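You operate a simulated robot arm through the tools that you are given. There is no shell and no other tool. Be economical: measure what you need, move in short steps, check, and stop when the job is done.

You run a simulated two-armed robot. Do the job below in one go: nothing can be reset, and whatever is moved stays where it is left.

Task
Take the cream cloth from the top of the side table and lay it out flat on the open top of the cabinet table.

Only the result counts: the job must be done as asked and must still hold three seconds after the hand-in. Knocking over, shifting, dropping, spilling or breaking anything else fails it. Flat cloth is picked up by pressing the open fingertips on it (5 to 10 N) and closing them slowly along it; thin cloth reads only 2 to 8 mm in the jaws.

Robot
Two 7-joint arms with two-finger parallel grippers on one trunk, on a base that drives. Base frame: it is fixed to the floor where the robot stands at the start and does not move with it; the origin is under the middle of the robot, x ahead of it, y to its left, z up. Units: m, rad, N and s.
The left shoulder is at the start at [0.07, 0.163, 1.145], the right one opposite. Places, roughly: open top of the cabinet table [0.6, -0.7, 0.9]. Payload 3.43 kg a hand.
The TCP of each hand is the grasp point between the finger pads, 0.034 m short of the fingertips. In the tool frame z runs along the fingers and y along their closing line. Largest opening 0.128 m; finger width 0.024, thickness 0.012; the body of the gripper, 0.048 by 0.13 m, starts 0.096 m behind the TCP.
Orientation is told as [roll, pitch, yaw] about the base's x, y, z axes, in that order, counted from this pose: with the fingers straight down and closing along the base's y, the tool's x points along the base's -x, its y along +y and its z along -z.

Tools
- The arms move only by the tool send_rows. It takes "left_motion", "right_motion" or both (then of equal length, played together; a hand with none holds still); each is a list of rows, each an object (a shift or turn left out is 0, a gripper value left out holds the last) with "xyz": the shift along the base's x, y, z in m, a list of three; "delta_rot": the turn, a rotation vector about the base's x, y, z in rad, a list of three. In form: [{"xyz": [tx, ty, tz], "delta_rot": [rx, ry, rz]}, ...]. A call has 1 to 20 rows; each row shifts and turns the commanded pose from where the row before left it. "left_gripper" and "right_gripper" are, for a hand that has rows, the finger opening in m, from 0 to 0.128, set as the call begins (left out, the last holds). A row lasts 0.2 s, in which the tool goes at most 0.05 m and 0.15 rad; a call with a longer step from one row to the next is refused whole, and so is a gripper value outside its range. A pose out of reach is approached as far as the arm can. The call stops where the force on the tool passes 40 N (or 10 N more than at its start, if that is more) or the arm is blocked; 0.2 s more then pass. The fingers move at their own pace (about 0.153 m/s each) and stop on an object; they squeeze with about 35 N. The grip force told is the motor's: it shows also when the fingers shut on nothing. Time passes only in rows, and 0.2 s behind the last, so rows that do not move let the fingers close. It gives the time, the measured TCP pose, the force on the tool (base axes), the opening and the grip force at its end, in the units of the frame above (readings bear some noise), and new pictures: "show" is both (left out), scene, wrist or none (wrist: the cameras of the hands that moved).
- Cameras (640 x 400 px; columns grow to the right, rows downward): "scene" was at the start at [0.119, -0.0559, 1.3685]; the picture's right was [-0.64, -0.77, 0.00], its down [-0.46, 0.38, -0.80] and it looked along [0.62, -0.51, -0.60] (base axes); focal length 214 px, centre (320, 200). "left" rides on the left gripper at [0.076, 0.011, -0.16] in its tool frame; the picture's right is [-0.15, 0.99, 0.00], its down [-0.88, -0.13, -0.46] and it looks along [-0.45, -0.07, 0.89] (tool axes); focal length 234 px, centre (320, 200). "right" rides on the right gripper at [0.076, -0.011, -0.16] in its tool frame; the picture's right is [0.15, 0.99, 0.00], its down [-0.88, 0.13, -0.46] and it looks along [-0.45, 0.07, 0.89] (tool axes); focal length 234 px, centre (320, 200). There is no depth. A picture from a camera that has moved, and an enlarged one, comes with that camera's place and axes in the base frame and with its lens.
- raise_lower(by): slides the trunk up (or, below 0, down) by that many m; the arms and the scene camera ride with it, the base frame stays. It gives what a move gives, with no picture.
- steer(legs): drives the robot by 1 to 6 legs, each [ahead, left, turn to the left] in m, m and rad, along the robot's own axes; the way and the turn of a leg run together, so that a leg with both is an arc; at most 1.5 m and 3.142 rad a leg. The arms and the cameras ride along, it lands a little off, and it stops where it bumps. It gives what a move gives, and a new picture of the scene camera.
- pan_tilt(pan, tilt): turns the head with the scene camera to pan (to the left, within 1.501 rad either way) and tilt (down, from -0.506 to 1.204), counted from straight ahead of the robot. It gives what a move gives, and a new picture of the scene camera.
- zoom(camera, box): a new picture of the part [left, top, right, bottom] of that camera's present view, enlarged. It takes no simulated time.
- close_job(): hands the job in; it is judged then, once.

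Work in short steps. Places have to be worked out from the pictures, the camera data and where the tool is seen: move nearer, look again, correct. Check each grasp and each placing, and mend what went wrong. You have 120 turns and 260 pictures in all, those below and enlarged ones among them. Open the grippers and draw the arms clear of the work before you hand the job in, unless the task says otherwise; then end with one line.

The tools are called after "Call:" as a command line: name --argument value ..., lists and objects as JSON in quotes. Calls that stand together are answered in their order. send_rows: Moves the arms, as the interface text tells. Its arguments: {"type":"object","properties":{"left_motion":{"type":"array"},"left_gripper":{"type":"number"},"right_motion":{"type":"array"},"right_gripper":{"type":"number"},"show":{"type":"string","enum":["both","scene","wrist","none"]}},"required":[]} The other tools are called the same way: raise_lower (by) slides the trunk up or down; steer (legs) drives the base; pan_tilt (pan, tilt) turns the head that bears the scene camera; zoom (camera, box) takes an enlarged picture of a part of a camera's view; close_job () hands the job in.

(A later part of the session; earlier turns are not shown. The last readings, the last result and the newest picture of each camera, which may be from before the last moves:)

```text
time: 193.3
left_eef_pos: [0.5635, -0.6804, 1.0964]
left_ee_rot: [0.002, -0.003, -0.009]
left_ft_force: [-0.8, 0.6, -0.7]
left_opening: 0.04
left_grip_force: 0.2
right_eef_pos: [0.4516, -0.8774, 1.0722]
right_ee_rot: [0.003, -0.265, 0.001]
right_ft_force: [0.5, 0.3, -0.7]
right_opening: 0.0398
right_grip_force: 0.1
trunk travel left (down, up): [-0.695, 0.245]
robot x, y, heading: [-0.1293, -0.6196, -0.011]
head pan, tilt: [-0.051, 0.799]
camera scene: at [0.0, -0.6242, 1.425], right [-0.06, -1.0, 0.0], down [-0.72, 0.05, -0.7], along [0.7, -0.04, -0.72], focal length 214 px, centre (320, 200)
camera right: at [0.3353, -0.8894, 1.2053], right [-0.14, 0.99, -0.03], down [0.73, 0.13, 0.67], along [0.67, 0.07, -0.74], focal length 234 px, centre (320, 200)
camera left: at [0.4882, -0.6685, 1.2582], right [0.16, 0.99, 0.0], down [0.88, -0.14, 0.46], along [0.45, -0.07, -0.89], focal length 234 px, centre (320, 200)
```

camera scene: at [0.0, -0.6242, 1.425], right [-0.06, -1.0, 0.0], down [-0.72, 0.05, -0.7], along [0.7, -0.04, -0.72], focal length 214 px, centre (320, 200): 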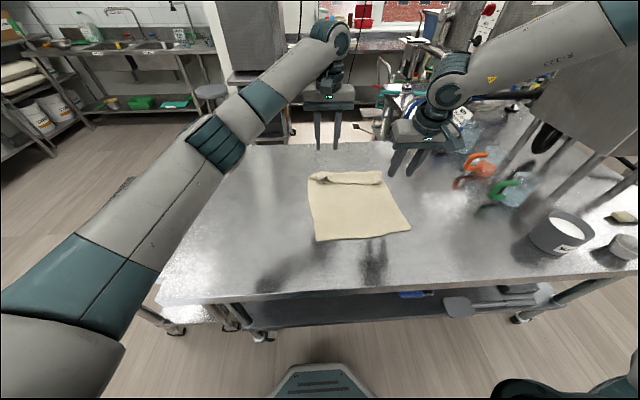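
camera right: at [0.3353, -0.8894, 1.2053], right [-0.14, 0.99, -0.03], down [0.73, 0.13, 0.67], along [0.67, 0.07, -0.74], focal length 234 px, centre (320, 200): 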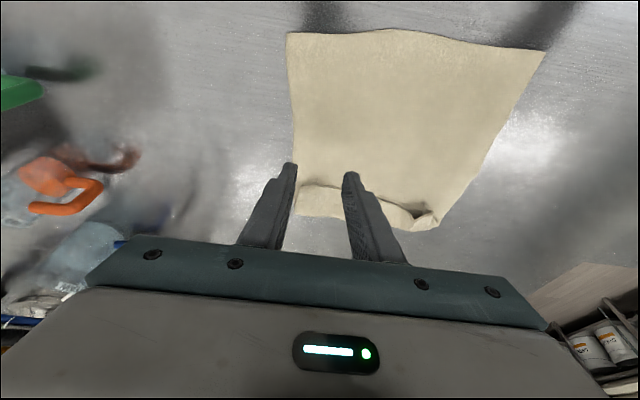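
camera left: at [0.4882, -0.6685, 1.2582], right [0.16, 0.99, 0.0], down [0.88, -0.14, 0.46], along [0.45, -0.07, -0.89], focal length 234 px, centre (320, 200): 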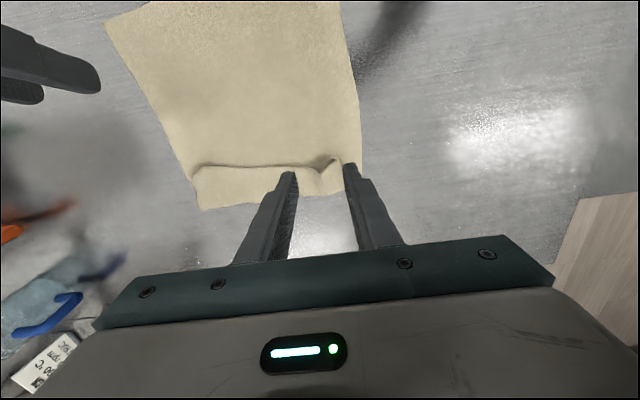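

Very nearly flat; only a narrow ridge/hem remains along the far edge. Zoom in on it.

Call:
zoom --camera "left" --box '[160, 120, 400, 270]'

```text
2.67 times, centred on (280, 195) of left
camera zoom: at [0.4882, -0.6685, 1.2582], right [0.16, 0.99, 0.0], down [0.88, -0.14, 0.46], along [0.45, -0.07, -0.89], focal length 624 px, centre (427, 213)
```

zoom: 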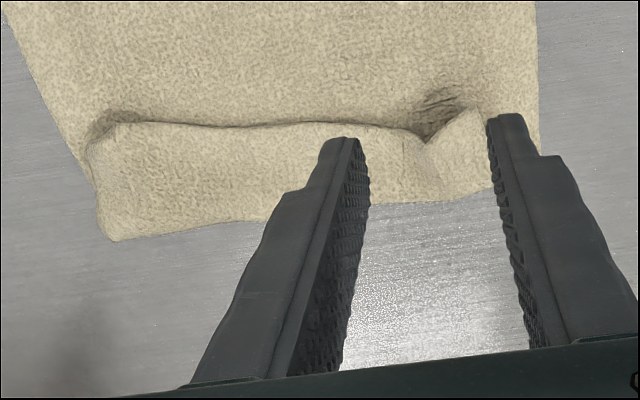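

The far edge is folded back on itself by ~6 cm (it happened during the right hand's retreat), with the free edge where the hands just released. I'll retrace the exact release path and re-pinch that free edge.

Call:
send_rows --left_motion '[{"xyz": [0, -0.01, -0.04], "delta_rot": [0, -0.08, 0]}, {"xyz": [0.01, 0, -0.04], "delta_rot": [0, -0.08, 0]}, {"xyz": [0.01, 0, -0.04], "delta_rot": [0, -0.08, 0]}, {"xyz": [0.01, 0, -0.03], "delta_rot": [0, -0.08, 0]}, {"xyz": [0.01, 0, -0.015]}, {"xyz": [0.007, 0, -0.006]}]' --right_motion '[{"xyz": [0, 0, -0.03], "delta_rot": [0, -0.13, 0]}, {"xyz": [0.02, 0, -0.03], "delta_rot": [0, -0.13, 0]}, {"xyz": [0.025, 0, -0.03], "delta_rot": [0, -0.13, 0]}, {"xyz": [0.025, 0, -0.03], "delta_rot": [0, -0.13, 0]}, {"xyz": [0.02, 0, -0.016]}, {"xyz": [0.012, 0, -0.008]}]' --show "wrist"

```text
time: 194.7
left_eef_pos: [0.612, -0.69, 0.9251]
left_ee_rot: [0.006, -0.324, -0.01]
left_ft_force: [-0.2, 0.3, 0.1]
left_opening: 0.0401
left_grip_force: 0.0
right_eef_pos: [0.555, -0.878, 0.9263]
right_ee_rot: [0.003, -0.784, -0.002]
right_ft_force: [0.4, -0.8, -0.2]
right_opening: 0.0398
right_grip_force: 0.0
trunk travel left (down, up): [-0.695, 0.245]
robot x, y, heading: [-0.1315, -0.6164, -0.01]
head pan, tilt: [-0.051, 0.799]
camera right: at [0.387, -0.8895, 0.9853], right [-0.1, 0.99, -0.1], down [0.3, 0.13, 0.94], along [0.95, 0.07, -0.31], focal length 234 px, centre (320, 200)
camera left: at [0.4891, -0.6788, 1.0541], right [0.15, 0.99, 0.05], down [0.69, -0.14, 0.71], along [0.71, -0.07, -0.7], focal length 234 px, centre (320, 200)
```

right: 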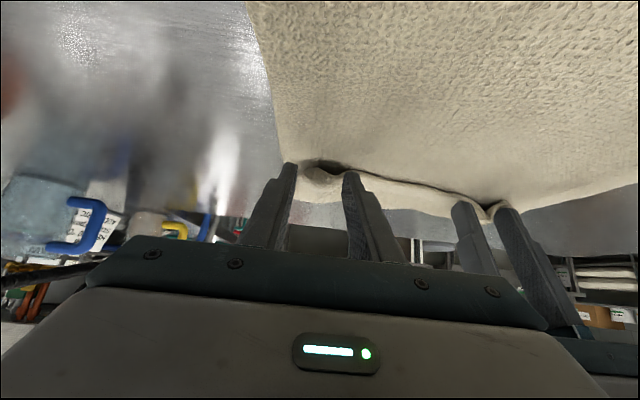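
left: 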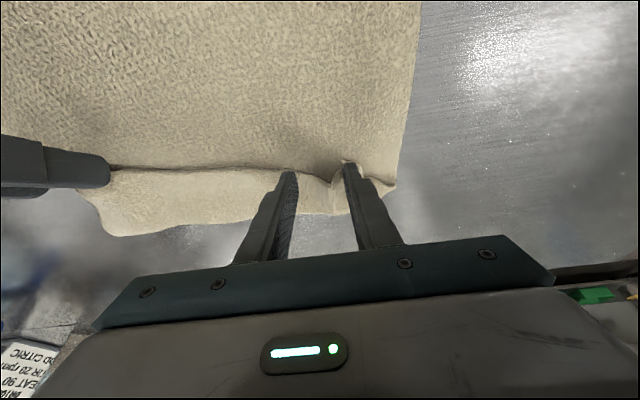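

The ridges sit between the fingers of both hands. Press lightly and close.

Call:
send_rows --left_motion '[{"xyz": [0, 0, -0.002]}, {}]' --right_motion '[{"xyz": [0, 0, -0.002]}, {}]' --left_gripper 0.025 --right_gripper 0.025 --show "none"

Call:
send_rows --left_motion '[{}, {}]' --right_motion '[{}, {}]' --left_gripper 0.012 --right_gripper 0.012 --show "none"

Call:
send_rows --left_motion '[{}, {}, {}]' --right_motion '[{}, {}, {}]' --left_gripper 0.0 --right_gripper 0.0 --show "wrist"

```text
time: 195.3
left_eef_pos: [0.6116, -0.6901, 0.9233]
left_ee_rot: [0.006, -0.323, -0.01]
left_ft_force: [0.6, 0.4, 0.8]
left_opening: 0.0248
left_grip_force: 0.1
right_eef_pos: [0.5541, -0.8785, 0.9266]
right_ee_rot: [0.004, -0.784, -0.002]
right_ft_force: [0.3, 0.8, -0.1]
right_opening: 0.0251
right_grip_force: 0.1
trunk travel left (down, up): [-0.695, 0.245]
robot x, y, heading: [-0.1312, -0.6174, -0.012]
head pan, tilt: [-0.051, 0.799]
```

```text
time: 195.9
left_eef_pos: [0.6125, -0.691, 0.9244]
left_ee_rot: [0.008, -0.323, -0.009]
left_ft_force: [0.0, -0.2, 1.1]
left_opening: 0.012
left_grip_force: 0.0
right_eef_pos: [0.5538, -0.8781, 0.9256]
right_ee_rot: [0.003, -0.783, -0.002]
right_ft_force: [0.4, -0.3, -0.3]
right_opening: 0.0118
right_grip_force: 0.1
trunk travel left (down, up): [-0.695, 0.245]
robot x, y, heading: [-0.1297, -0.619, -0.014]
head pan, tilt: [-0.051, 0.799]
```

```text
time: 196.7
left_eef_pos: [0.6117, -0.6892, 0.924]
left_ee_rot: [0.007, -0.323, -0.011]
left_ft_force: [1.3, -0.5, 0.5]
left_opening: 0.0036
left_grip_force: 34.7
right_eef_pos: [0.554, -0.879, 0.9252]
right_ee_rot: [0.004, -0.784, -0.002]
right_ft_force: [0.5, 0.0, -0.3]
right_opening: 0.0
right_grip_force: 33.1
trunk travel left (down, up): [-0.695, 0.245]
robot x, y, heading: [-0.132, -0.619, -0.009]
head pan, tilt: [-0.051, 0.799]
camera right: at [0.3864, -0.8893, 0.9842], right [-0.1, 0.99, -0.1], down [0.3, 0.13, 0.94], along [0.95, 0.07, -0.31], focal length 234 px, centre (320, 200)
camera left: at [0.4886, -0.6788, 1.0524], right [0.15, 0.99, 0.05], down [0.69, -0.14, 0.71], along [0.71, -0.07, -0.7], focal length 234 px, centre (320, 200)
```

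right: 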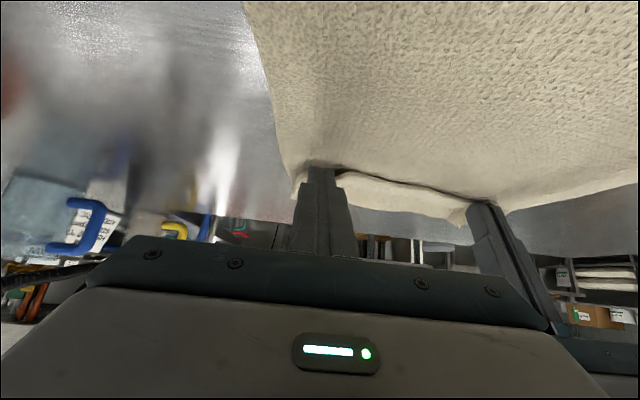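
left: 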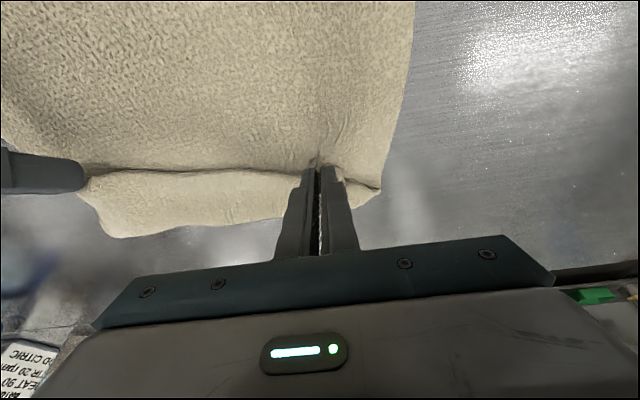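

Left has it (3.6 mm); right missed. Use the left alone: lift slightly, carry the edge outward and lay it; right hand withdraws.

Call:
send_rows --left_motion '[{"xyz": [0.0, 0, 0.025]}, {"xyz": [0.01, 0, 0.02]}, {"xyz": [0.02, -0.003, 0.005]}, {"xyz": [0.02, -0.003, -0.005]}, {"xyz": [0.015, -0.003, -0.012]}, {"xyz": [0.01, 0, -0.012]}]' --right_motion '[{"xyz": [-0.015, 0, 0.015]}, {"xyz": [-0.02, 0, 0.025]}, {"xyz": [-0.02, 0, 0.03]}, {"xyz": [-0.02, -0.01, 0.03]}, {"xyz": [-0.02, -0.02, 0.03]}, {"xyz": [0, -0.02, 0.03]}]' --right_gripper 0.04 --show "both"

```text
time: 198.1
left_eef_pos: [0.6853, -0.7014, 0.9468]
left_ee_rot: [0.007, -0.324, -0.009]
left_ft_force: [-1.5, 0.1, -1.4]
left_opening: 0.0035
left_grip_force: 35.2
right_eef_pos: [0.457, -0.9284, 1.0846]
right_ee_rot: [0.005, -0.784, -0.002]
right_ft_force: [0.9, 0.3, 0.6]
right_opening: 0.0401
right_grip_force: 0.1
trunk travel left (down, up): [-0.695, 0.245]
robot x, y, heading: [-0.1272, -0.6188, -0.008]
head pan, tilt: [-0.051, 0.799]
camera scene: at [-0.001, -0.625, 1.4252], right [-0.06, -1.0, 0.0], down [-0.71, 0.05, -0.7], along [0.7, -0.04, -0.72], focal length 214 px, centre (320, 200)
camera right: at [0.2896, -0.94, 1.1425], right [-0.11, 0.99, -0.1], down [0.3, 0.13, 0.94], along [0.95, 0.07, -0.31], focal length 234 px, centre (320, 200)
camera left: at [0.5632, -0.6893, 1.0753], right [0.15, 0.99, 0.05], down [0.69, -0.14, 0.71], along [0.71, -0.07, -0.7], focal length 234 px, centre (320, 200)
```

scene: 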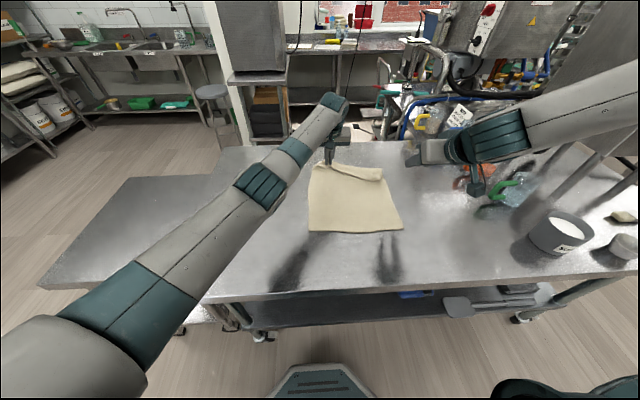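
right: 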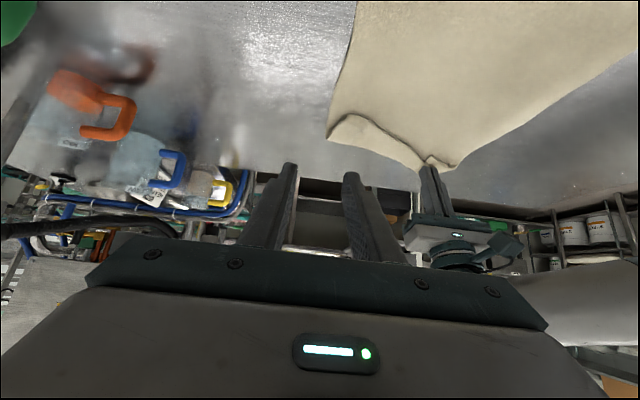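
left: 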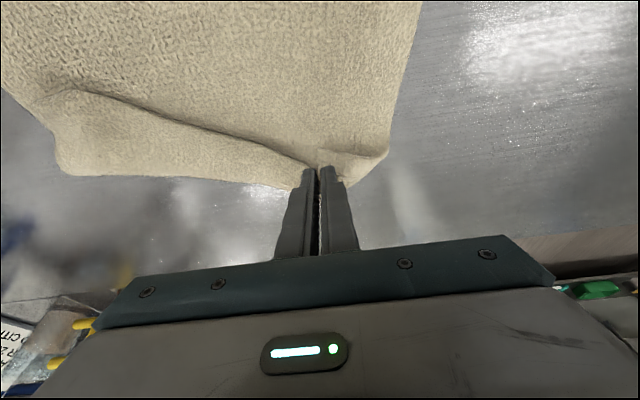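

The left part is unfolded; only the right end is still turned over. Lay and release the left, then retreat carefully.

Call:
send_rows --left_motion '[{"xyz": [0.003, 0, -0.01]}, {"xyz": [0, 0, -0.01]}]' --show "none"

Call:
send_rows --left_motion '[{}, {}, {"xyz": [0, 0, 0.015]}, {"xyz": [-0.01, 0, 0.03], "delta_rot": [0, 0.08, 0]}, {"xyz": [-0.015, 0.005, 0.04], "delta_rot": [0, 0.08, 0]}, {"xyz": [-0.02, 0.01, 0.04], "delta_rot": [0, 0.08, 0]}, {"xyz": [-0.03, 0.02, 0.03], "delta_rot": [0, 0.08, 0]}, {"xyz": [-0.03, 0.03, 0.02]}]' --right_motion '[{}, {"delta_rot": [0, 0.1, 0]}, {"delta_rot": [0, 0.1, 0]}, {"delta_rot": [0, 0.1, 0]}, {"delta_rot": [0, 0.1, 0]}, {"xyz": [0.01, 0.03, 0]}, {"xyz": [0.01, 0.02, 0]}, {}]' --left_gripper 0.04 --show "both"

```text
time: 198.7
left_eef_pos: [0.6886, -0.7013, 0.9298]
left_ee_rot: [0.008, -0.327, -0.011]
left_ft_force: [-0.4, -0.8, 7.2]
left_opening: 0.0037
left_grip_force: 35.1
right_eef_pos: [0.4572, -0.9297, 1.0854]
right_ee_rot: [0.003, -0.783, 0.001]
right_ft_force: [0.7, -0.3, 0.7]
right_opening: 0.0397
right_grip_force: 0.1
trunk travel left (down, up): [-0.695, 0.245]
robot x, y, heading: [-0.1324, -0.6173, -0.018]
head pan, tilt: [-0.051, 0.799]
```

```text
time: 200.5
left_eef_pos: [0.5797, -0.6323, 1.1017]
left_ee_rot: [0.005, -0.003, -0.008]
left_ft_force: [-1.1, -1.0, -0.3]
left_opening: 0.04
left_grip_force: 0.0
right_eef_pos: [0.4772, -0.8781, 1.0874]
right_ee_rot: [0.001, -0.385, -0.001]
right_ft_force: [0.1, 0.9, 0.0]
right_opening: 0.04
right_grip_force: 0.1
trunk travel left (down, up): [-0.695, 0.245]
robot x, y, heading: [-0.1333, -0.6177, -0.015]
head pan, tilt: [-0.051, 0.799]
camera scene: at [-0.0012, -0.6229, 1.4253], right [-0.06, -1.0, 0.0], down [-0.71, 0.04, -0.7], along [0.7, -0.05, -0.72], focal length 214 px, centre (320, 200)
camera right: at [0.3455, -0.8897, 1.2049], right [-0.14, 0.99, -0.05], down [0.65, 0.13, 0.75], along [0.75, 0.07, -0.66], focal length 234 px, centre (320, 200)
camera left: at [0.5018, -0.6204, 1.2614], right [0.15, 0.99, 0.01], down [0.88, -0.14, 0.46], along [0.45, -0.07, -0.89], focal length 234 px, centre (320, 200)
```

scene: 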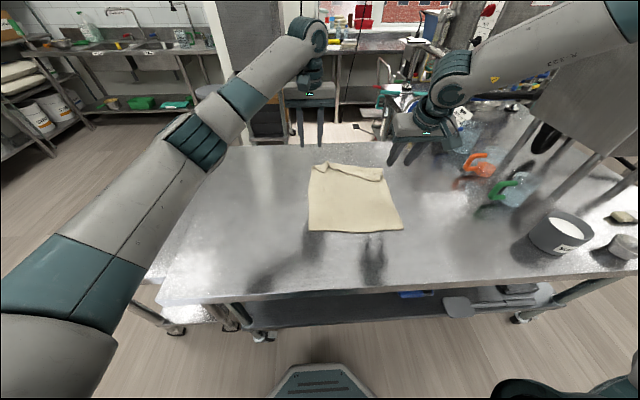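
right: 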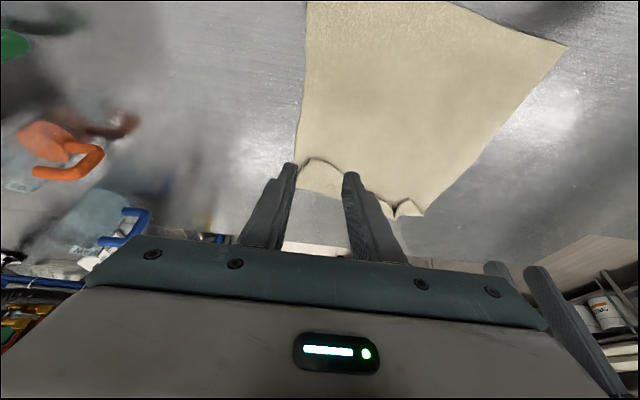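
left: 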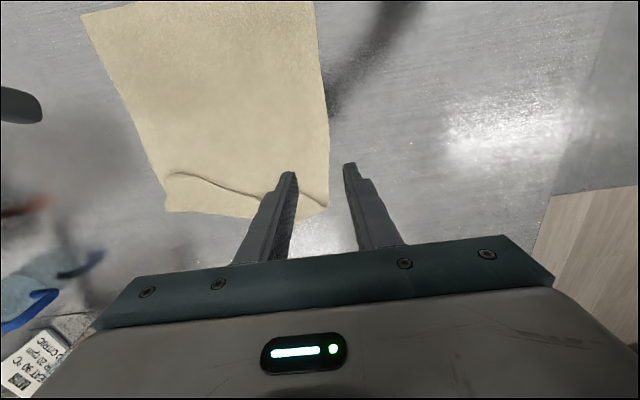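

Nearly flat: just a small triangular turn-over at the far-right corner (free corner ≈(0.60,−0.89), zero by y≈−0.72). Move the right hand back out of the way and bring the left over that flap.

Call:
send_rows --left_motion '[{}, {}, {"xyz": [0.005, -0.035, 0]}, {"xyz": [0.01, -0.035, 0]}, {"xyz": [0.01, -0.035, -0.02]}, {"xyz": [0.01, -0.035, -0.03]}, {"xyz": [0.01, -0.03, -0.03]}, {"xyz": [0.01, -0.03, -0.03]}]' --right_motion '[{"xyz": [-0.03, 0, 0.03], "delta_rot": [0, 0.1, 0]}, {"xyz": [-0.03, -0.02, 0.03], "delta_rot": [0, 0.1, 0]}, {"xyz": [-0.03, -0.02, 0.03], "delta_rot": [0, 0.1, 0]}, {"xyz": [-0.03, -0.02, 0.02], "delta_rot": [0, 0.085, 0]}, {}, {}, {}, {}]' --show "wrist"

```text
time: 202.3
left_eef_pos: [0.596, -0.7776, 1.0067]
left_ee_rot: [0.006, -0.002, -0.01]
left_ft_force: [-0.4, 0.5, -0.4]
left_opening: 0.04
left_grip_force: 0.0
left hand out of reach, approached as far as the arm can: row 6, 7, 8
right_eef_pos: [0.3558, -0.9398, 1.1954]
right_ee_rot: [0.005, 0.002, -0.002]
right_ft_force: [-0.5, 1.0, 0.8]
right_opening: 0.0398
right_grip_force: 0.0
trunk travel left (down, up): [-0.695, 0.245]
robot x, y, heading: [-0.1311, -0.6159, -0.015]
head pan, tilt: [-0.051, 0.799]
camera right: at [0.2798, -0.9514, 1.3545], right [-0.15, 0.99, 0.0], down [0.88, 0.13, 0.45], along [0.45, 0.07, -0.89], focal length 234 px, centre (320, 200)
camera left: at [0.5194, -0.7657, 1.1663], right [0.16, 0.99, 0.01], down [0.88, -0.14, 0.46], along [0.45, -0.07, -0.89], focal length 234 px, centre (320, 200)
```

right: 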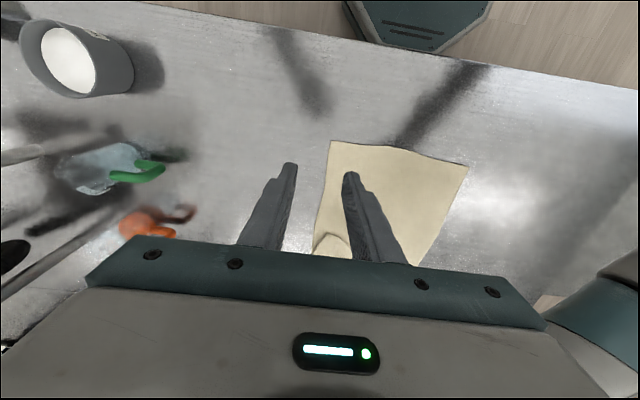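
left: 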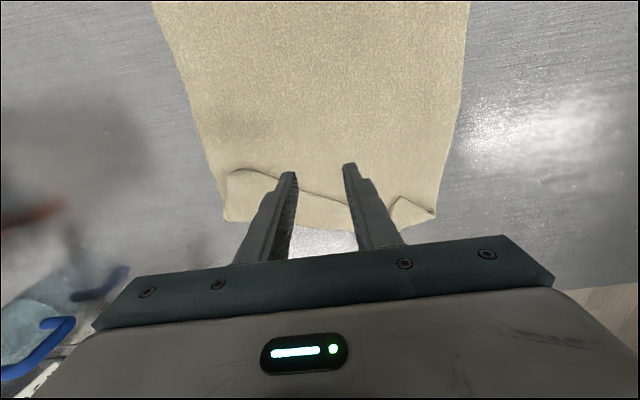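

The left is at its inward limit; shift the base 0.09 m to the right (right arm is retracted and well short of the hood and cup) so the left lands over the flap.

Call:
steer --legs '[[0, -0.09, 0]]'

Call:
send_rows --left_motion '[{"xyz": [0.012, -0.005, -0.025]}, {"xyz": [0.012, 0, -0.025]}, {}]' --show "wrist"

```text
time: 203.4
left_eef_pos: [0.5958, -0.8652, 1.0066]
left_ee_rot: [0.003, -0.004, -0.008]
left_ft_force: [0.2, -0.4, 0.1]
left_opening: 0.0397
left_grip_force: 0.1
right_eef_pos: [0.3561, -1.0279, 1.1966]
right_ee_rot: [0.002, 0.003, 0.0]
right_ft_force: [-0.2, -0.1, -0.6]
right_opening: 0.0398
right_grip_force: 0.1
trunk travel left (down, up): [-0.695, 0.245]
robot x, y, heading: [-0.1359, -0.7096, -0.012]
head pan, tilt: [-0.051, 0.799]
camera scene: at [-0.0009, -0.7147, 1.4252], right [-0.06, -1.0, 0.0], down [-0.72, 0.04, -0.7], along [0.7, -0.04, -0.72], focal length 214 px, centre (320, 200)
```

scene: 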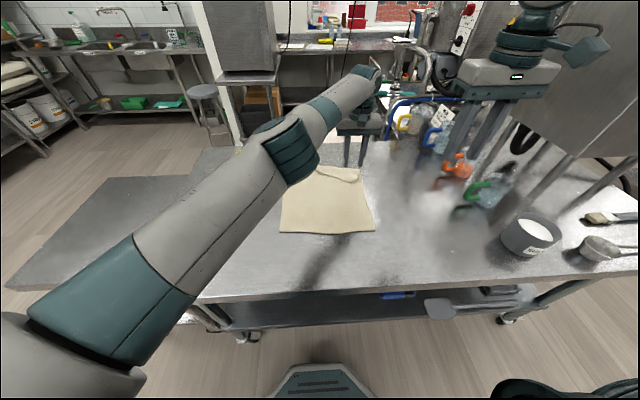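

```text
time: 204.2
left_eef_pos: [0.6022, -0.8557, 0.9648]
left_ee_rot: [0.007, -0.003, -0.007]
left_ft_force: [-0.2, -0.5, 0.9]
left_opening: 0.0401
left_grip_force: 0.1
left hand out of reach, approached as far as the arm can: row 1, 2
right_eef_pos: [0.3548, -1.0296, 1.1968]
right_ee_rot: [0.003, 0.001, -0.001]
right_ft_force: [-0.5, 0.7, -0.9]
right_opening: 0.0399
right_grip_force: 0.1
trunk travel left (down, up): [-0.695, 0.245]
robot x, y, heading: [-0.1332, -0.7095, -0.009]
head pan, tilt: [-0.051, 0.799]
camera left: at [0.5254, -0.8441, 1.1251], right [0.16, 0.99, 0.0], down [0.88, -0.14, 0.46], along [0.45, -0.07, -0.89], focal length 234 px, centre (320, 200)
```

left: 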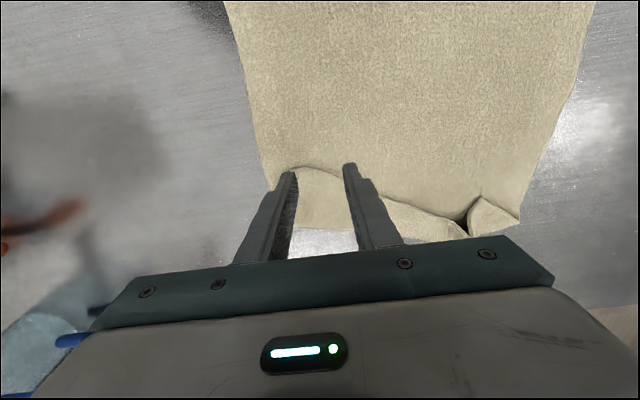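

The left fingers straddle the flap's edge. Tilt and advance ~3 cm so the tips land on the flap itself, then go down.

Call:
send_rows --left_motion '[{"xyz": [0.008, -0.002, 0], "delta_rot": [0, -0.1, 0]}, {"xyz": [0.01, -0.002, -0.005], "delta_rot": [0, -0.1, 0]}, {"xyz": [0.01, -0.002, -0.012], "delta_rot": [0, -0.1, 0]}, {"xyz": [0, 0, -0.012]}, {"xyz": [0, 0, -0.008]}, {}]' --show "wrist"

```text
time: 205.6
left_eef_pos: [0.6286, -0.861, 0.9286]
left_ee_rot: [0.008, -0.303, -0.009]
left_ft_force: [0.0, -0.4, -0.3]
left_opening: 0.0401
left_grip_force: 0.0
right_eef_pos: [0.3548, -1.0295, 1.1955]
right_ee_rot: [0.004, 0.001, 0.001]
right_ft_force: [-0.2, -0.8, -0.3]
right_opening: 0.0397
right_grip_force: 0.0
trunk travel left (down, up): [-0.695, 0.245]
robot x, y, heading: [-0.1331, -0.7089, -0.01]
head pan, tilt: [-0.051, 0.799]
camera left: at [0.5085, -0.8486, 1.0589], right [0.15, 0.99, 0.05], down [0.7, -0.14, 0.7], along [0.7, -0.07, -0.72], focal length 234 px, centre (320, 200)
```

left: 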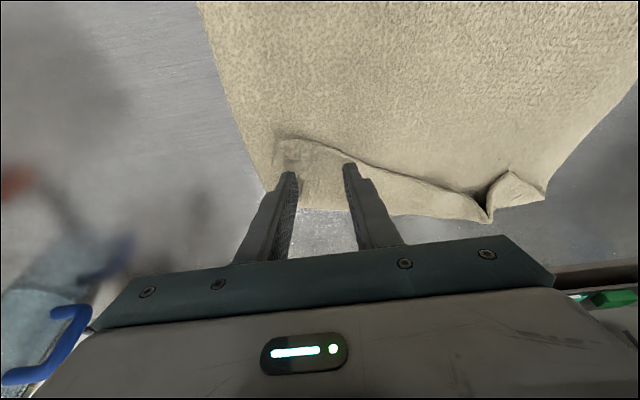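

Both tips are over the flap. Lower to light contact.

Call:
send_rows --left_motion '[{"xyz": [0.004, 0.003, -0.004]}, {"xyz": [0, 0, -0.002]}, {}]' --show "none"

```text
time: 206.4
left_eef_pos: [0.6326, -0.8582, 0.9237]
left_ee_rot: [0.007, -0.304, -0.009]
left_ft_force: [-0.8, -1.3, 3.9]
left_opening: 0.04
left_grip_force: 0.1
right_eef_pos: [0.355, -1.0298, 1.1964]
right_ee_rot: [0.003, 0.002, -0.001]
right_ft_force: [0.2, 0.3, 0.1]
right_opening: 0.0399
right_grip_force: 0.0
trunk travel left (down, up): [-0.695, 0.245]
robot x, y, heading: [-0.1316, -0.7093, -0.013]
head pan, tilt: [-0.051, 0.799]
```

Contact at 4 N; close slowly on the flap's top layer.

Call:
send_rows --left_motion '[{"xyz": [0, 0, -0.0007]}, {}]' --left_gripper 0.028 --show "none"

Call:
send_rows --left_motion '[{}, {}]' --left_gripper 0.015 --show "none"

Call:
send_rows --left_motion '[{}, {}, {}]' --left_gripper 0.0 --show "wrist"

```text
time: 207.0
left_eef_pos: [0.6326, -0.8571, 0.922]
left_ee_rot: [0.006, -0.304, -0.008]
left_ft_force: [1.6, 0.0, 7.5]
left_opening: 0.0281
left_grip_force: 0.0
right_eef_pos: [0.3551, -1.029, 1.1961]
right_ee_rot: [0.003, 0.002, -0.001]
right_ft_force: [0.8, 0.3, 0.4]
right_opening: 0.04
right_grip_force: 0.0
trunk travel left (down, up): [-0.695, 0.245]
robot x, y, heading: [-0.1315, -0.7108, -0.011]
head pan, tilt: [-0.051, 0.799]
```

```text
time: 207.6
left_eef_pos: [0.6327, -0.8584, 0.9215]
left_ee_rot: [0.006, -0.303, -0.011]
left_ft_force: [-0.2, 0.2, 9.7]
left_opening: 0.015
left_grip_force: 0.1
right_eef_pos: [0.3553, -1.029, 1.1971]
right_ee_rot: [0.001, 0.002, -0.001]
right_ft_force: [-0.1, -0.1, 0.1]
right_opening: 0.0399
right_grip_force: 0.1
trunk travel left (down, up): [-0.695, 0.245]
robot x, y, heading: [-0.1312, -0.7117, -0.013]
head pan, tilt: [-0.051, 0.799]
```

```text
time: 208.4
left_eef_pos: [0.632, -0.8576, 0.9219]
left_ee_rot: [0.005, -0.306, -0.01]
left_ft_force: [0.6, -1.3, 10.5]
left_opening: 0.0067
left_grip_force: 35.3
right_eef_pos: [0.3554, -1.0289, 1.1966]
right_ee_rot: [0.002, 0.001, 0.0]
right_ft_force: [0.2, -0.1, 0.6]
right_opening: 0.04
right_grip_force: 0.1
trunk travel left (down, up): [-0.695, 0.245]
robot x, y, heading: [-0.1351, -0.709, -0.014]
head pan, tilt: [-0.051, 0.799]
camera left: at [0.5116, -0.8458, 1.0528], right [0.15, 0.99, 0.05], down [0.7, -0.14, 0.7], along [0.7, -0.07, -0.71], focal length 234 px, centre (320, 200)
```

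left: 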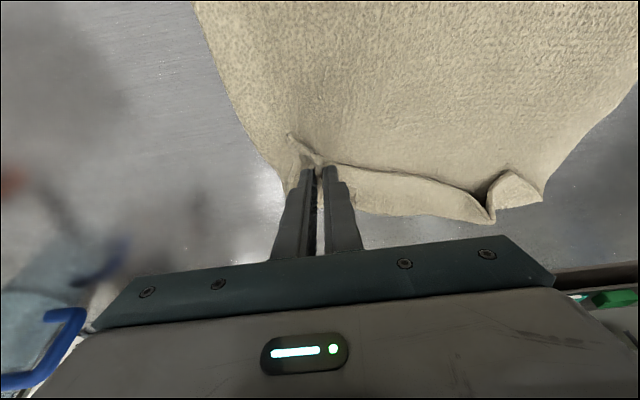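

Holding 6.7 mm of the flap. Lift, carry outward and slightly right, and set down.

Call:
send_rows --left_motion '[{"xyz": [-0.005, 0, 0.025]}, {"xyz": [0, 0, 0.025]}, {"xyz": [0.015, -0.005, 0.01]}]' --show "wrist"

```text
time: 209.2
left_eef_pos: [0.6441, -0.8638, 0.9797]
left_ee_rot: [0.009, -0.301, -0.012]
left_ft_force: [0.0, -0.2, 0.3]
left_opening: 0.0067
left_grip_force: 35.3
right_eef_pos: [0.3568, -1.0299, 1.1964]
right_ee_rot: [0.003, 0.0, -0.001]
right_ft_force: [0.0, -0.2, 0.4]
right_opening: 0.0401
right_grip_force: 0.1
trunk travel left (down, up): [-0.695, 0.245]
robot x, y, heading: [-0.1337, -0.7096, -0.015]
head pan, tilt: [-0.051, 0.799]
camera left: at [0.524, -0.8518, 1.1106], right [0.15, 0.99, 0.05], down [0.7, -0.14, 0.7], along [0.69, -0.07, -0.72], focal length 234 px, centre (320, 200)
```

left: 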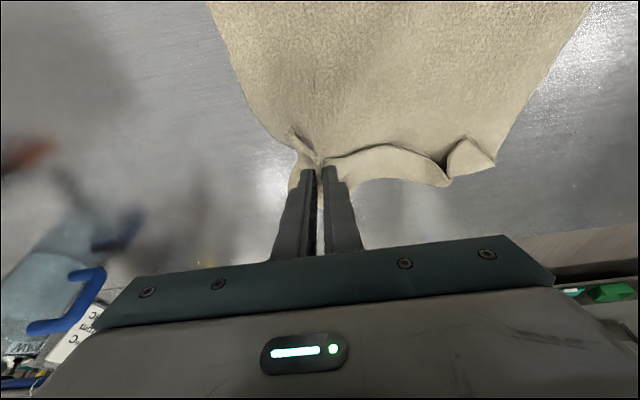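

Carry it outward and lay it down, then look.

Call:
send_rows --left_motion '[{"xyz": [0.02, -0.004, 0.0]}, {"xyz": [0.02, -0.004, -0.012]}, {"xyz": [0.01, -0.003, -0.018]}, {"xyz": [0.005, 0, -0.018]}]' --show "none"

Call:
send_rows --left_motion '[{}, {}, {"xyz": [0, 0, 0.012]}, {"xyz": [-0.01, 0, 0.03], "delta_rot": [0, 0.1, 0]}, {"xyz": [-0.015, 0, 0.04], "delta_rot": [0, 0.1, 0]}, {"xyz": [-0.02, 0.01, 0.04], "delta_rot": [0, 0.1, 0]}, {"xyz": [-0.03, 0.02, 0.03]}]' --left_gripper 0.04 --show "both"

```text
time: 210.2
left_eef_pos: [0.6682, -0.8635, 0.9604]
left_ee_rot: [0.008, -0.303, -0.02]
left_ft_force: [-0.2, 0.2, -0.7]
left_opening: 0.0062
left_grip_force: 35.1
left hand out of reach, approached as far as the arm can: row 2, 3, 4
right_eef_pos: [0.3568, -1.0301, 1.1968]
right_ee_rot: [0.005, 0.001, 0.0]
right_ft_force: [-0.4, -0.8, 0.3]
right_opening: 0.04
right_grip_force: 0.1
trunk travel left (down, up): [-0.695, 0.245]
robot x, y, heading: [-0.1312, -0.7087, -0.01]
head pan, tilt: [-0.051, 0.799]
```

```text
time: 211.8
left_eef_pos: [0.582, -0.808, 1.1059]
left_ee_rot: [0.002, 0.0, -0.002]
left_ft_force: [0.9, 0.8, 0.2]
left_opening: 0.0402
left_grip_force: 0.0
left hand out of reach, approached as far as the arm can: row 4, 5, 6
right_eef_pos: [0.3575, -1.0244, 1.1972]
right_ee_rot: [-0.002, 0.004, 0.0]
right_ft_force: [0.4, 0.4, 0.0]
right_opening: 0.04
right_grip_force: 0.1
trunk travel left (down, up): [-0.695, 0.245]
robot x, y, heading: [-0.131, -0.7103, -0.014]
head pan, tilt: [-0.051, 0.799]
camera scene: at [0.0014, -0.7102, 1.425], right [-0.06, -1.0, 0.0], down [-0.72, 0.04, -0.7], along [0.69, -0.05, -0.72], focal length 214 px, centre (320, 200)
camera left: at [0.5052, -0.7954, 1.2663], right [0.15, 0.99, 0.0], down [0.88, -0.13, 0.46], along [0.45, -0.07, -0.89], focal length 234 px, centre (320, 200)
```

scene: 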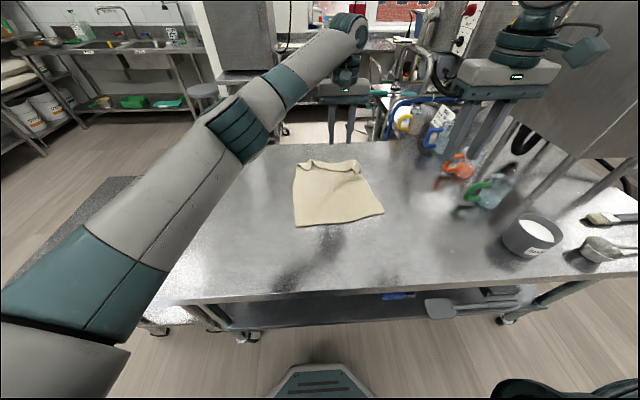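
left: 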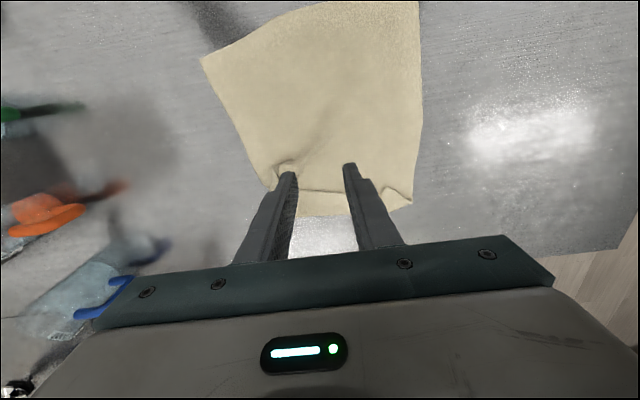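

The cloth is now ~0.30–0.34 long, close to full size. Zoom on the far edge to judge what remains.

Call:
zoom --camera "left" --box '[190, 120, 430, 270]'

Call:
zoom --camera "scene" --box '[270, 140, 410, 240]'

```text
2.67 times, centred on (310, 195) of left
camera zoom: at [0.5052, -0.7954, 1.2663], right [0.15, 0.99, 0.0], down [0.88, -0.13, 0.46], along [0.45, -0.07, -0.89], focal length 624 px, centre (347, 213)
```

zoom: 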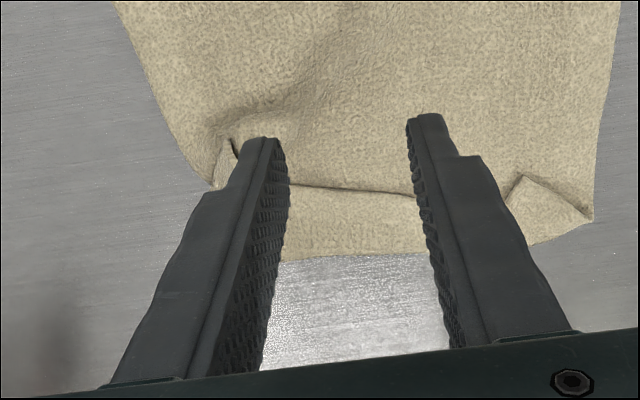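

```text
4.00 times, centred on (340, 190) of scene
camera zoom: at [0.0014, -0.7102, 1.425], right [-0.06, -1.0, 0.0], down [-0.72, 0.04, -0.7], along [0.69, -0.05, -0.72], focal length 858 px, centre (240, 240)
```

zoom: 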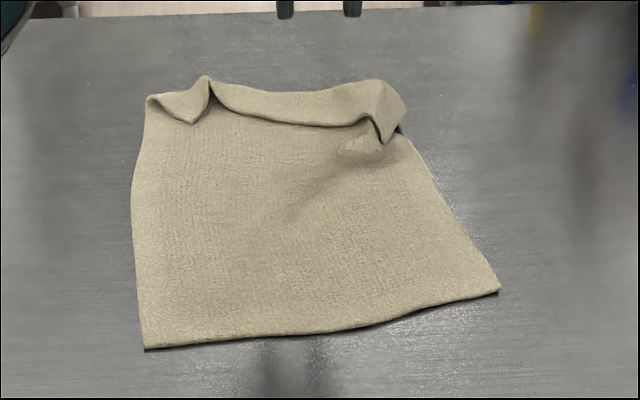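

The far edge has a ~3–4 cm turned-over hem, now out at x≈0.74. I'll pull the whole cloth ~0.2 m toward the robot by pressing fingertips on it, so the hem comes into good reach. Positioning both hands over the near part.

Call:
raise_lower --by -0.1

Call:
send_rows --left_motion '[{"xyz": [-0.03, 0.02, 0]}, {"xyz": [-0.035, 0.02, 0]}, {"xyz": [-0.035, 0.02, 0]}, {"xyz": [0, 0, -0.025]}, {"xyz": [0, 0, -0.025]}, {"xyz": [0, 0, -0.02]}, {"xyz": [0, 0, -0.01]}]' --right_motion '[{"xyz": [0.03, 0.03, 0]}, {"xyz": [0.035, 0.03, 0]}, {"xyz": [0.035, 0.03, 0]}, {"xyz": [0.03, 0.02, -0.025]}, {"xyz": [0, 0, -0.045]}, {"xyz": [0, 0, -0.045]}, {"xyz": [0, 0, -0.045]}]' --left_gripper 0.03 --right_gripper 0.03 --show "both"

```text
time: 213.1
left_eef_pos: [0.5801, -0.8137, 1.0068]
left_ee_rot: [0.004, -0.004, -0.007]
left_ft_force: [-0.1, -0.3, 0.1]
left_opening: 0.04
left_grip_force: 0.0
right_eef_pos: [0.3557, -1.03, 1.0967]
right_ee_rot: [0.004, 0.002, 0.0]
right_ft_force: [-0.3, -0.6, -0.7]
right_opening: 0.0402
right_grip_force: 0.2
trunk travel left (down, up): [-0.595, 0.345]
robot x, y, heading: [-0.1313, -0.7087, -0.011]
head pan, tilt: [-0.051, 0.799]
```

```text
time: 214.7
left_eef_pos: [0.4796, -0.7525, 0.9253]
left_ee_rot: [0.002, -0.001, -0.009]
left_ft_force: [0.1, -1.2, 0.1]
left_opening: 0.0299
left_grip_force: 0.0
right_eef_pos: [0.4854, -0.9176, 0.9352]
right_ee_rot: [0.003, 0.004, 0.001]
right_ft_force: [0.6, 0.2, 0.6]
right_opening: 0.0299
right_grip_force: 0.0
trunk travel left (down, up): [-0.595, 0.345]
robot x, y, heading: [-0.1358, -0.7076, -0.011]
head pan, tilt: [-0.051, 0.799]
camera scene: at [0.0001, -0.7156, 1.3251], right [-0.06, -1.0, 0.0], down [-0.72, 0.05, -0.7], along [0.7, -0.04, -0.72], focal length 214 px, centre (320, 200)
camera right: at [0.4086, -0.9298, 1.0932], right [-0.15, 0.99, 0.0], down [0.88, 0.13, 0.45], along [0.45, 0.07, -0.89], focal length 234 px, centre (320, 200)
camera left: at [0.403, -0.7407, 1.0864], right [0.15, 0.99, 0.0], down [0.88, -0.14, 0.46], along [0.45, -0.07, -0.89], focal length 234 px, centre (320, 200)
```

scene: 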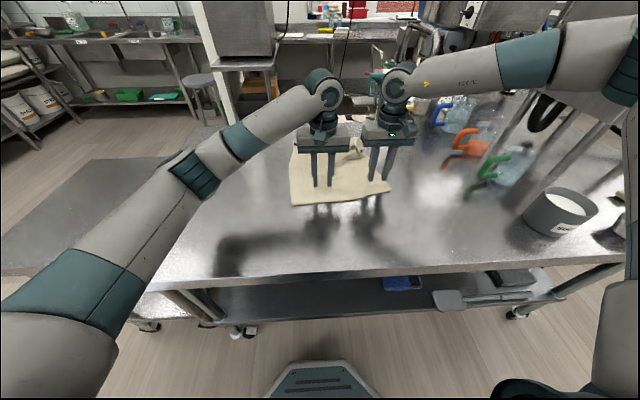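
right: 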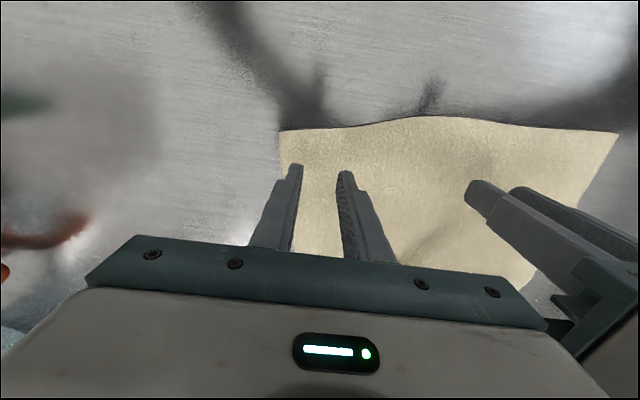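
left: 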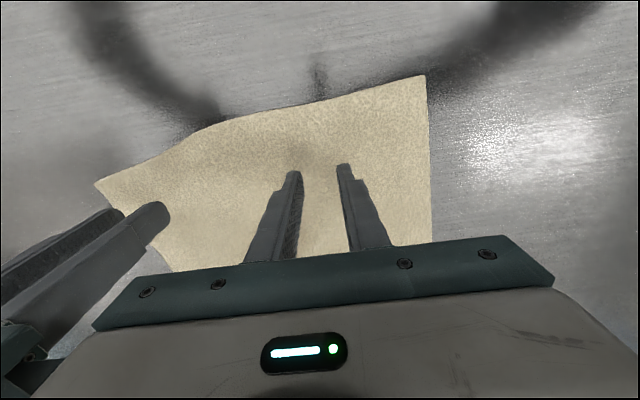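

Press both hands (≈8–12 N) and drag the cloth 0.17 m toward the robot.

Call:
send_rows --left_motion '[{"xyz": [0, 0, -0.005]}, {"xyz": [0, 0, -0.0035]}, {}]' --right_motion '[{"xyz": [0, 0, -0.012]}, {"xyz": [0, 0, -0.0055]}, {}]' --show "none"

Call:
send_rows --left_motion '[{"xyz": [-0.015, 0, 0]}, {"xyz": [-0.02, 0, 0]}, {"xyz": [-0.02, 0, 0]}, {"xyz": [-0.02, 0, 0]}, {"xyz": [-0.02, 0, 0]}, {"xyz": [-0.02, 0, 0]}, {"xyz": [-0.02, 0, 0]}, {"xyz": [-0.02, 0, 0]}, {"xyz": [-0.015, 0, 0]}]' --right_motion '[{"xyz": [-0.015, 0, 0]}, {"xyz": [-0.02, 0, 0]}, {"xyz": [-0.02, 0, 0]}, {"xyz": [-0.02, 0, 0]}, {"xyz": [-0.02, 0, 0]}, {"xyz": [-0.02, 0, 0]}, {"xyz": [-0.02, 0, 0]}, {"xyz": [-0.02, 0, 0]}, {"xyz": [-0.015, 0, 0]}]' --show "scene"

```text
time: 215.5
left_eef_pos: [0.4788, -0.7534, 0.9186]
left_ee_rot: [0.004, -0.004, -0.009]
left_ft_force: [-0.4, -0.6, 2.2]
left_opening: 0.03
left_grip_force: 0.0
right_eef_pos: [0.4849, -0.9189, 0.9191]
right_ee_rot: [0.004, 0.002, 0.002]
right_ft_force: [0.3, -0.2, 1.2]
right_opening: 0.0299
right_grip_force: 0.1
trunk travel left (down, up): [-0.595, 0.345]
robot x, y, heading: [-0.1303, -0.7101, -0.017]
head pan, tilt: [-0.051, 0.799]
```

```text
time: 217.5
left_eef_pos: [0.3093, -0.7506, 0.9175]
left_ee_rot: [0.004, -0.003, -0.005]
left_ft_force: [1.3, -2.0, 8.8]
left_opening: 0.0304
left_grip_force: 0.5
right_eef_pos: [0.3151, -0.9205, 0.9187]
right_ee_rot: [0.002, 0.001, 0.001]
right_ft_force: [0.6, 0.4, 4.9]
right_opening: 0.03
right_grip_force: 0.3
trunk travel left (down, up): [-0.595, 0.345]
robot x, y, heading: [-0.1327, -0.7075, -0.013]
head pan, tilt: [-0.051, 0.799]
camera scene: at [-0.002, -0.7148, 1.3253], right [-0.06, -1.0, 0.0], down [-0.71, 0.04, -0.7], along [0.7, -0.04, -0.72], focal length 214 px, centre (320, 200)
```

scene: 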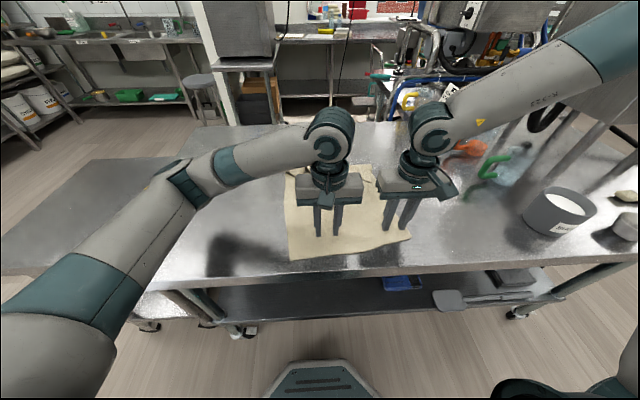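

The drag worked perfectly: near edge ≈0.245, far hem ≈0.55, now in reach. Keep the right hand pressing as a holder, and bring the left over the hem to look.

Call:
send_rows --left_motion '[{"xyz": [0, 0, 0.03]}, {"xyz": [0.03, 0, 0.03]}, {"xyz": [0.04, -0.01, 0.02]}, {"xyz": [0.04, -0.01, 0]}, {"xyz": [0.04, -0.01, 0]}, {"xyz": [0.04, -0.01, 0]}]' --right_motion '[{"xyz": [0, 0, -0.001]}, {}, {}, {}, {}, {}]' --left_gripper 0.03 --show "wrist"

```text
time: 218.9
left_eef_pos: [0.499, -0.7939, 0.9971]
left_ee_rot: [0.004, -0.004, -0.009]
left_ft_force: [0.5, 0.8, 0.5]
left_opening: 0.03
left_grip_force: 0.1
right_eef_pos: [0.3146, -0.9195, 0.9189]
right_ee_rot: [0.004, 0.0, 0.0]
right_ft_force: [-0.9, -0.8, 12.7]
right_opening: 0.0297
right_grip_force: 0.1
trunk travel left (down, up): [-0.595, 0.345]
robot x, y, heading: [-0.1286, -0.7134, -0.014]
head pan, tilt: [-0.051, 0.799]
camera right: at [0.2381, -0.931, 1.0759], right [-0.15, 0.99, 0.0], down [0.88, 0.13, 0.46], along [0.45, 0.07, -0.89], focal length 234 px, centre (320, 200)
camera left: at [0.4222, -0.782, 1.1585], right [0.16, 0.99, 0.0], down [0.88, -0.14, 0.46], along [0.45, -0.07, -0.89], focal length 234 px, centre (320, 200)
```

right: 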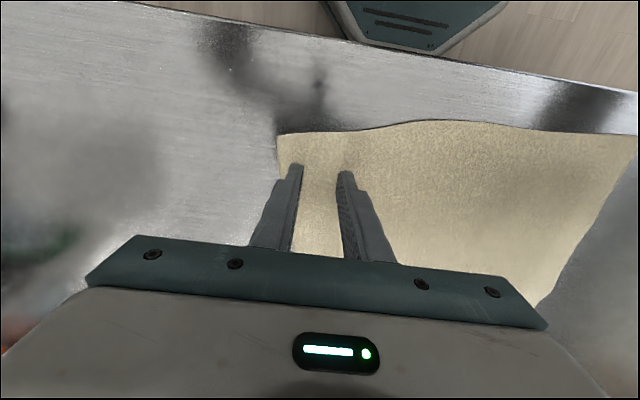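
left: 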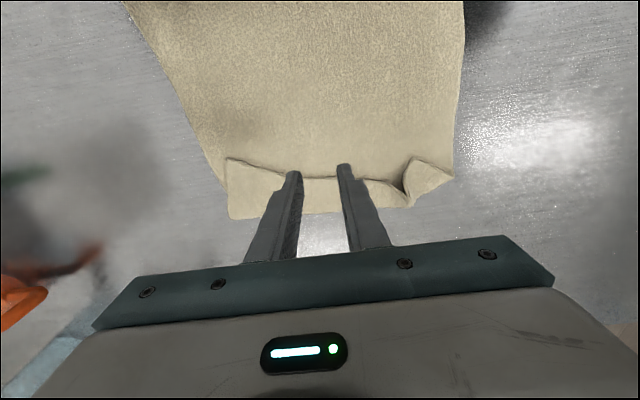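

The hem's free edge runs (0.489,−0.905)–(0.526,−0.823)–(0.546,−0.712), fold at x≈0.575. With the right hand anchoring the cloth, I'll brush the hem's top layer outward (+x) with light fingertip pressure to unroll it.

Call:
send_rows --left_motion '[{"xyz": [0.02, -0.01, -0.02]}, {"xyz": [0.021, -0.012, -0.02]}, {"xyz": [0, 0, -0.02]}, {"xyz": [0, 0, -0.013]}, {"xyz": [0, 0, -0.003]}, {}]' --show "none"

Call:
send_rows --left_motion '[{"xyz": [0.012, 0, -0.001]}, {"xyz": [0.016, 0, 0]}, {"xyz": [0.016, 0, 0]}, {"xyz": [0.016, 0, -0.0005]}, {"xyz": [0.016, 0, 0]}, {"xyz": [0.016, 0, 0]}, {"xyz": [0, 0, 0.03]}, {"xyz": [-0.03, 0.01, 0.03]}, {"xyz": [-0.04, 0.01, 0.02]}]' --show "both"

```text
time: 220.3
left_eef_pos: [0.5394, -0.8149, 0.9225]
left_ee_rot: [0.004, -0.004, -0.009]
left_ft_force: [0.0, 0.3, 2.3]
left_opening: 0.0299
left_grip_force: 0.1
right_eef_pos: [0.3153, -0.921, 0.9173]
right_ee_rot: [0.002, 0.003, 0.001]
right_ft_force: [-1.6, 0.1, 11.4]
right_opening: 0.0298
right_grip_force: 0.0
trunk travel left (down, up): [-0.595, 0.345]
robot x, y, heading: [-0.1361, -0.7064, -0.011]
head pan, tilt: [-0.051, 0.799]
```

```text
time: 222.3
left_eef_pos: [0.5486, -0.792, 0.9978]
left_ee_rot: [0.005, -0.002, -0.007]
left_ft_force: [-0.7, -0.1, 0.2]
left_opening: 0.0301
left_grip_force: 0.0
left hand out of reach, approached as far as the arm can: row 6
right_eef_pos: [0.3141, -0.9196, 0.9174]
right_ee_rot: [0.004, -0.001, -0.001]
right_ft_force: [-1.8, 2.1, 11.1]
right_opening: 0.0299
right_grip_force: 0.0
trunk travel left (down, up): [-0.595, 0.345]
robot x, y, heading: [-0.1361, -0.7109, -0.019]
head pan, tilt: [-0.051, 0.799]
camera scene: at [-0.0027, -0.7141, 1.3251], right [-0.06, -1.0, 0.0], down [-0.71, 0.04, -0.7], along [0.7, -0.04, -0.72], focal length 214 px, centre (320, 200)
camera left: at [0.4734, -0.7812, 1.159], right [0.15, 0.99, 0.0], down [0.88, -0.14, 0.46], along [0.45, -0.07, -0.89], focal length 234 px, centre (320, 200)
```

scene: 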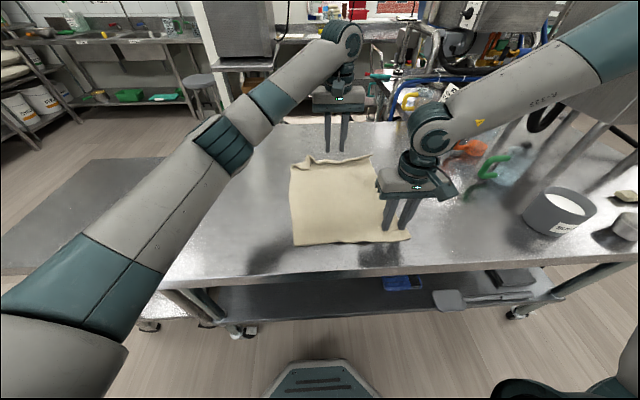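
left: 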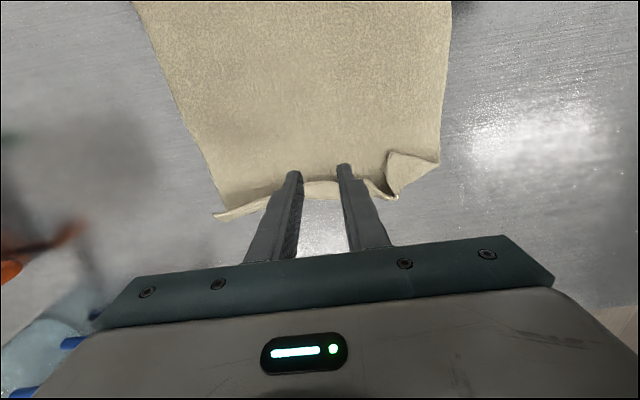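

That worked very well: the hem is almost fully unrolled. Brush once more in the middle, then brush the small left-corner flap outward along its diagonal.

Call:
send_rows --left_motion '[{"xyz": [0.02, 0.001, -0.03]}, {"xyz": [0.02, 0.001, -0.03]}, {"xyz": [0, 0, -0.015]}, {"xyz": [0, 0, -0.004]}, {"xyz": [0.014, 0, 0]}, {"xyz": [0.014, 0, 0]}, {"xyz": [0.012, 0, 0]}, {"xyz": [0, 0, 0.03]}, {"xyz": [0, 0, 0.02]}]' --show "none"

Call:
send_rows --left_motion '[{"xyz": [-0.03, 0.035, 0]}, {"xyz": [-0.03, 0.035, 0]}, {"xyz": [0, 0.014, 0]}, {}]' --show "wrist"

```text
time: 224.3
left_eef_pos: [0.6302, -0.7892, 0.9709]
left_ee_rot: [0.004, -0.003, -0.008]
left_ft_force: [0.7, -0.5, 0.2]
left_opening: 0.0301
left_grip_force: 0.0
left hand out of reach, approached as far as the arm can: row 9
right_eef_pos: [0.3148, -0.9182, 0.9169]
right_ee_rot: [0.002, 0.003, 0.002]
right_ft_force: [-1.2, 0.5, 12.8]
right_opening: 0.0298
right_grip_force: 0.2
trunk travel left (down, up): [-0.595, 0.345]
robot x, y, heading: [-0.1356, -0.707, -0.012]
head pan, tilt: [-0.051, 0.799]
```

```text
time: 225.3
left_eef_pos: [0.5688, -0.7069, 0.9706]
left_ee_rot: [0.004, -0.004, -0.008]
left_ft_force: [0.4, 1.4, 0.3]
left_opening: 0.0301
left_grip_force: 0.0
right_eef_pos: [0.3132, -0.9192, 0.9182]
right_ee_rot: [0.005, -0.002, 0.0]
right_ft_force: [-0.4, 0.6, 10.7]
right_opening: 0.0296
right_grip_force: 0.1
trunk travel left (down, up): [-0.595, 0.345]
robot x, y, heading: [-0.1319, -0.7102, -0.01]
head pan, tilt: [-0.051, 0.799]
camera left: at [0.4913, -0.6954, 1.1311], right [0.15, 0.99, 0.0], down [0.88, -0.14, 0.46], along [0.45, -0.07, -0.89], focal length 234 px, centre (320, 200)
```

left: 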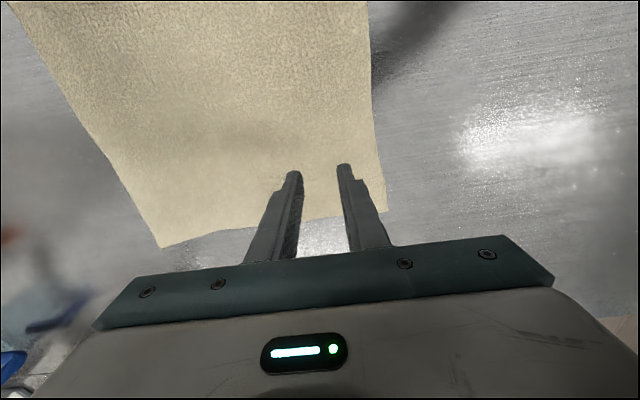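

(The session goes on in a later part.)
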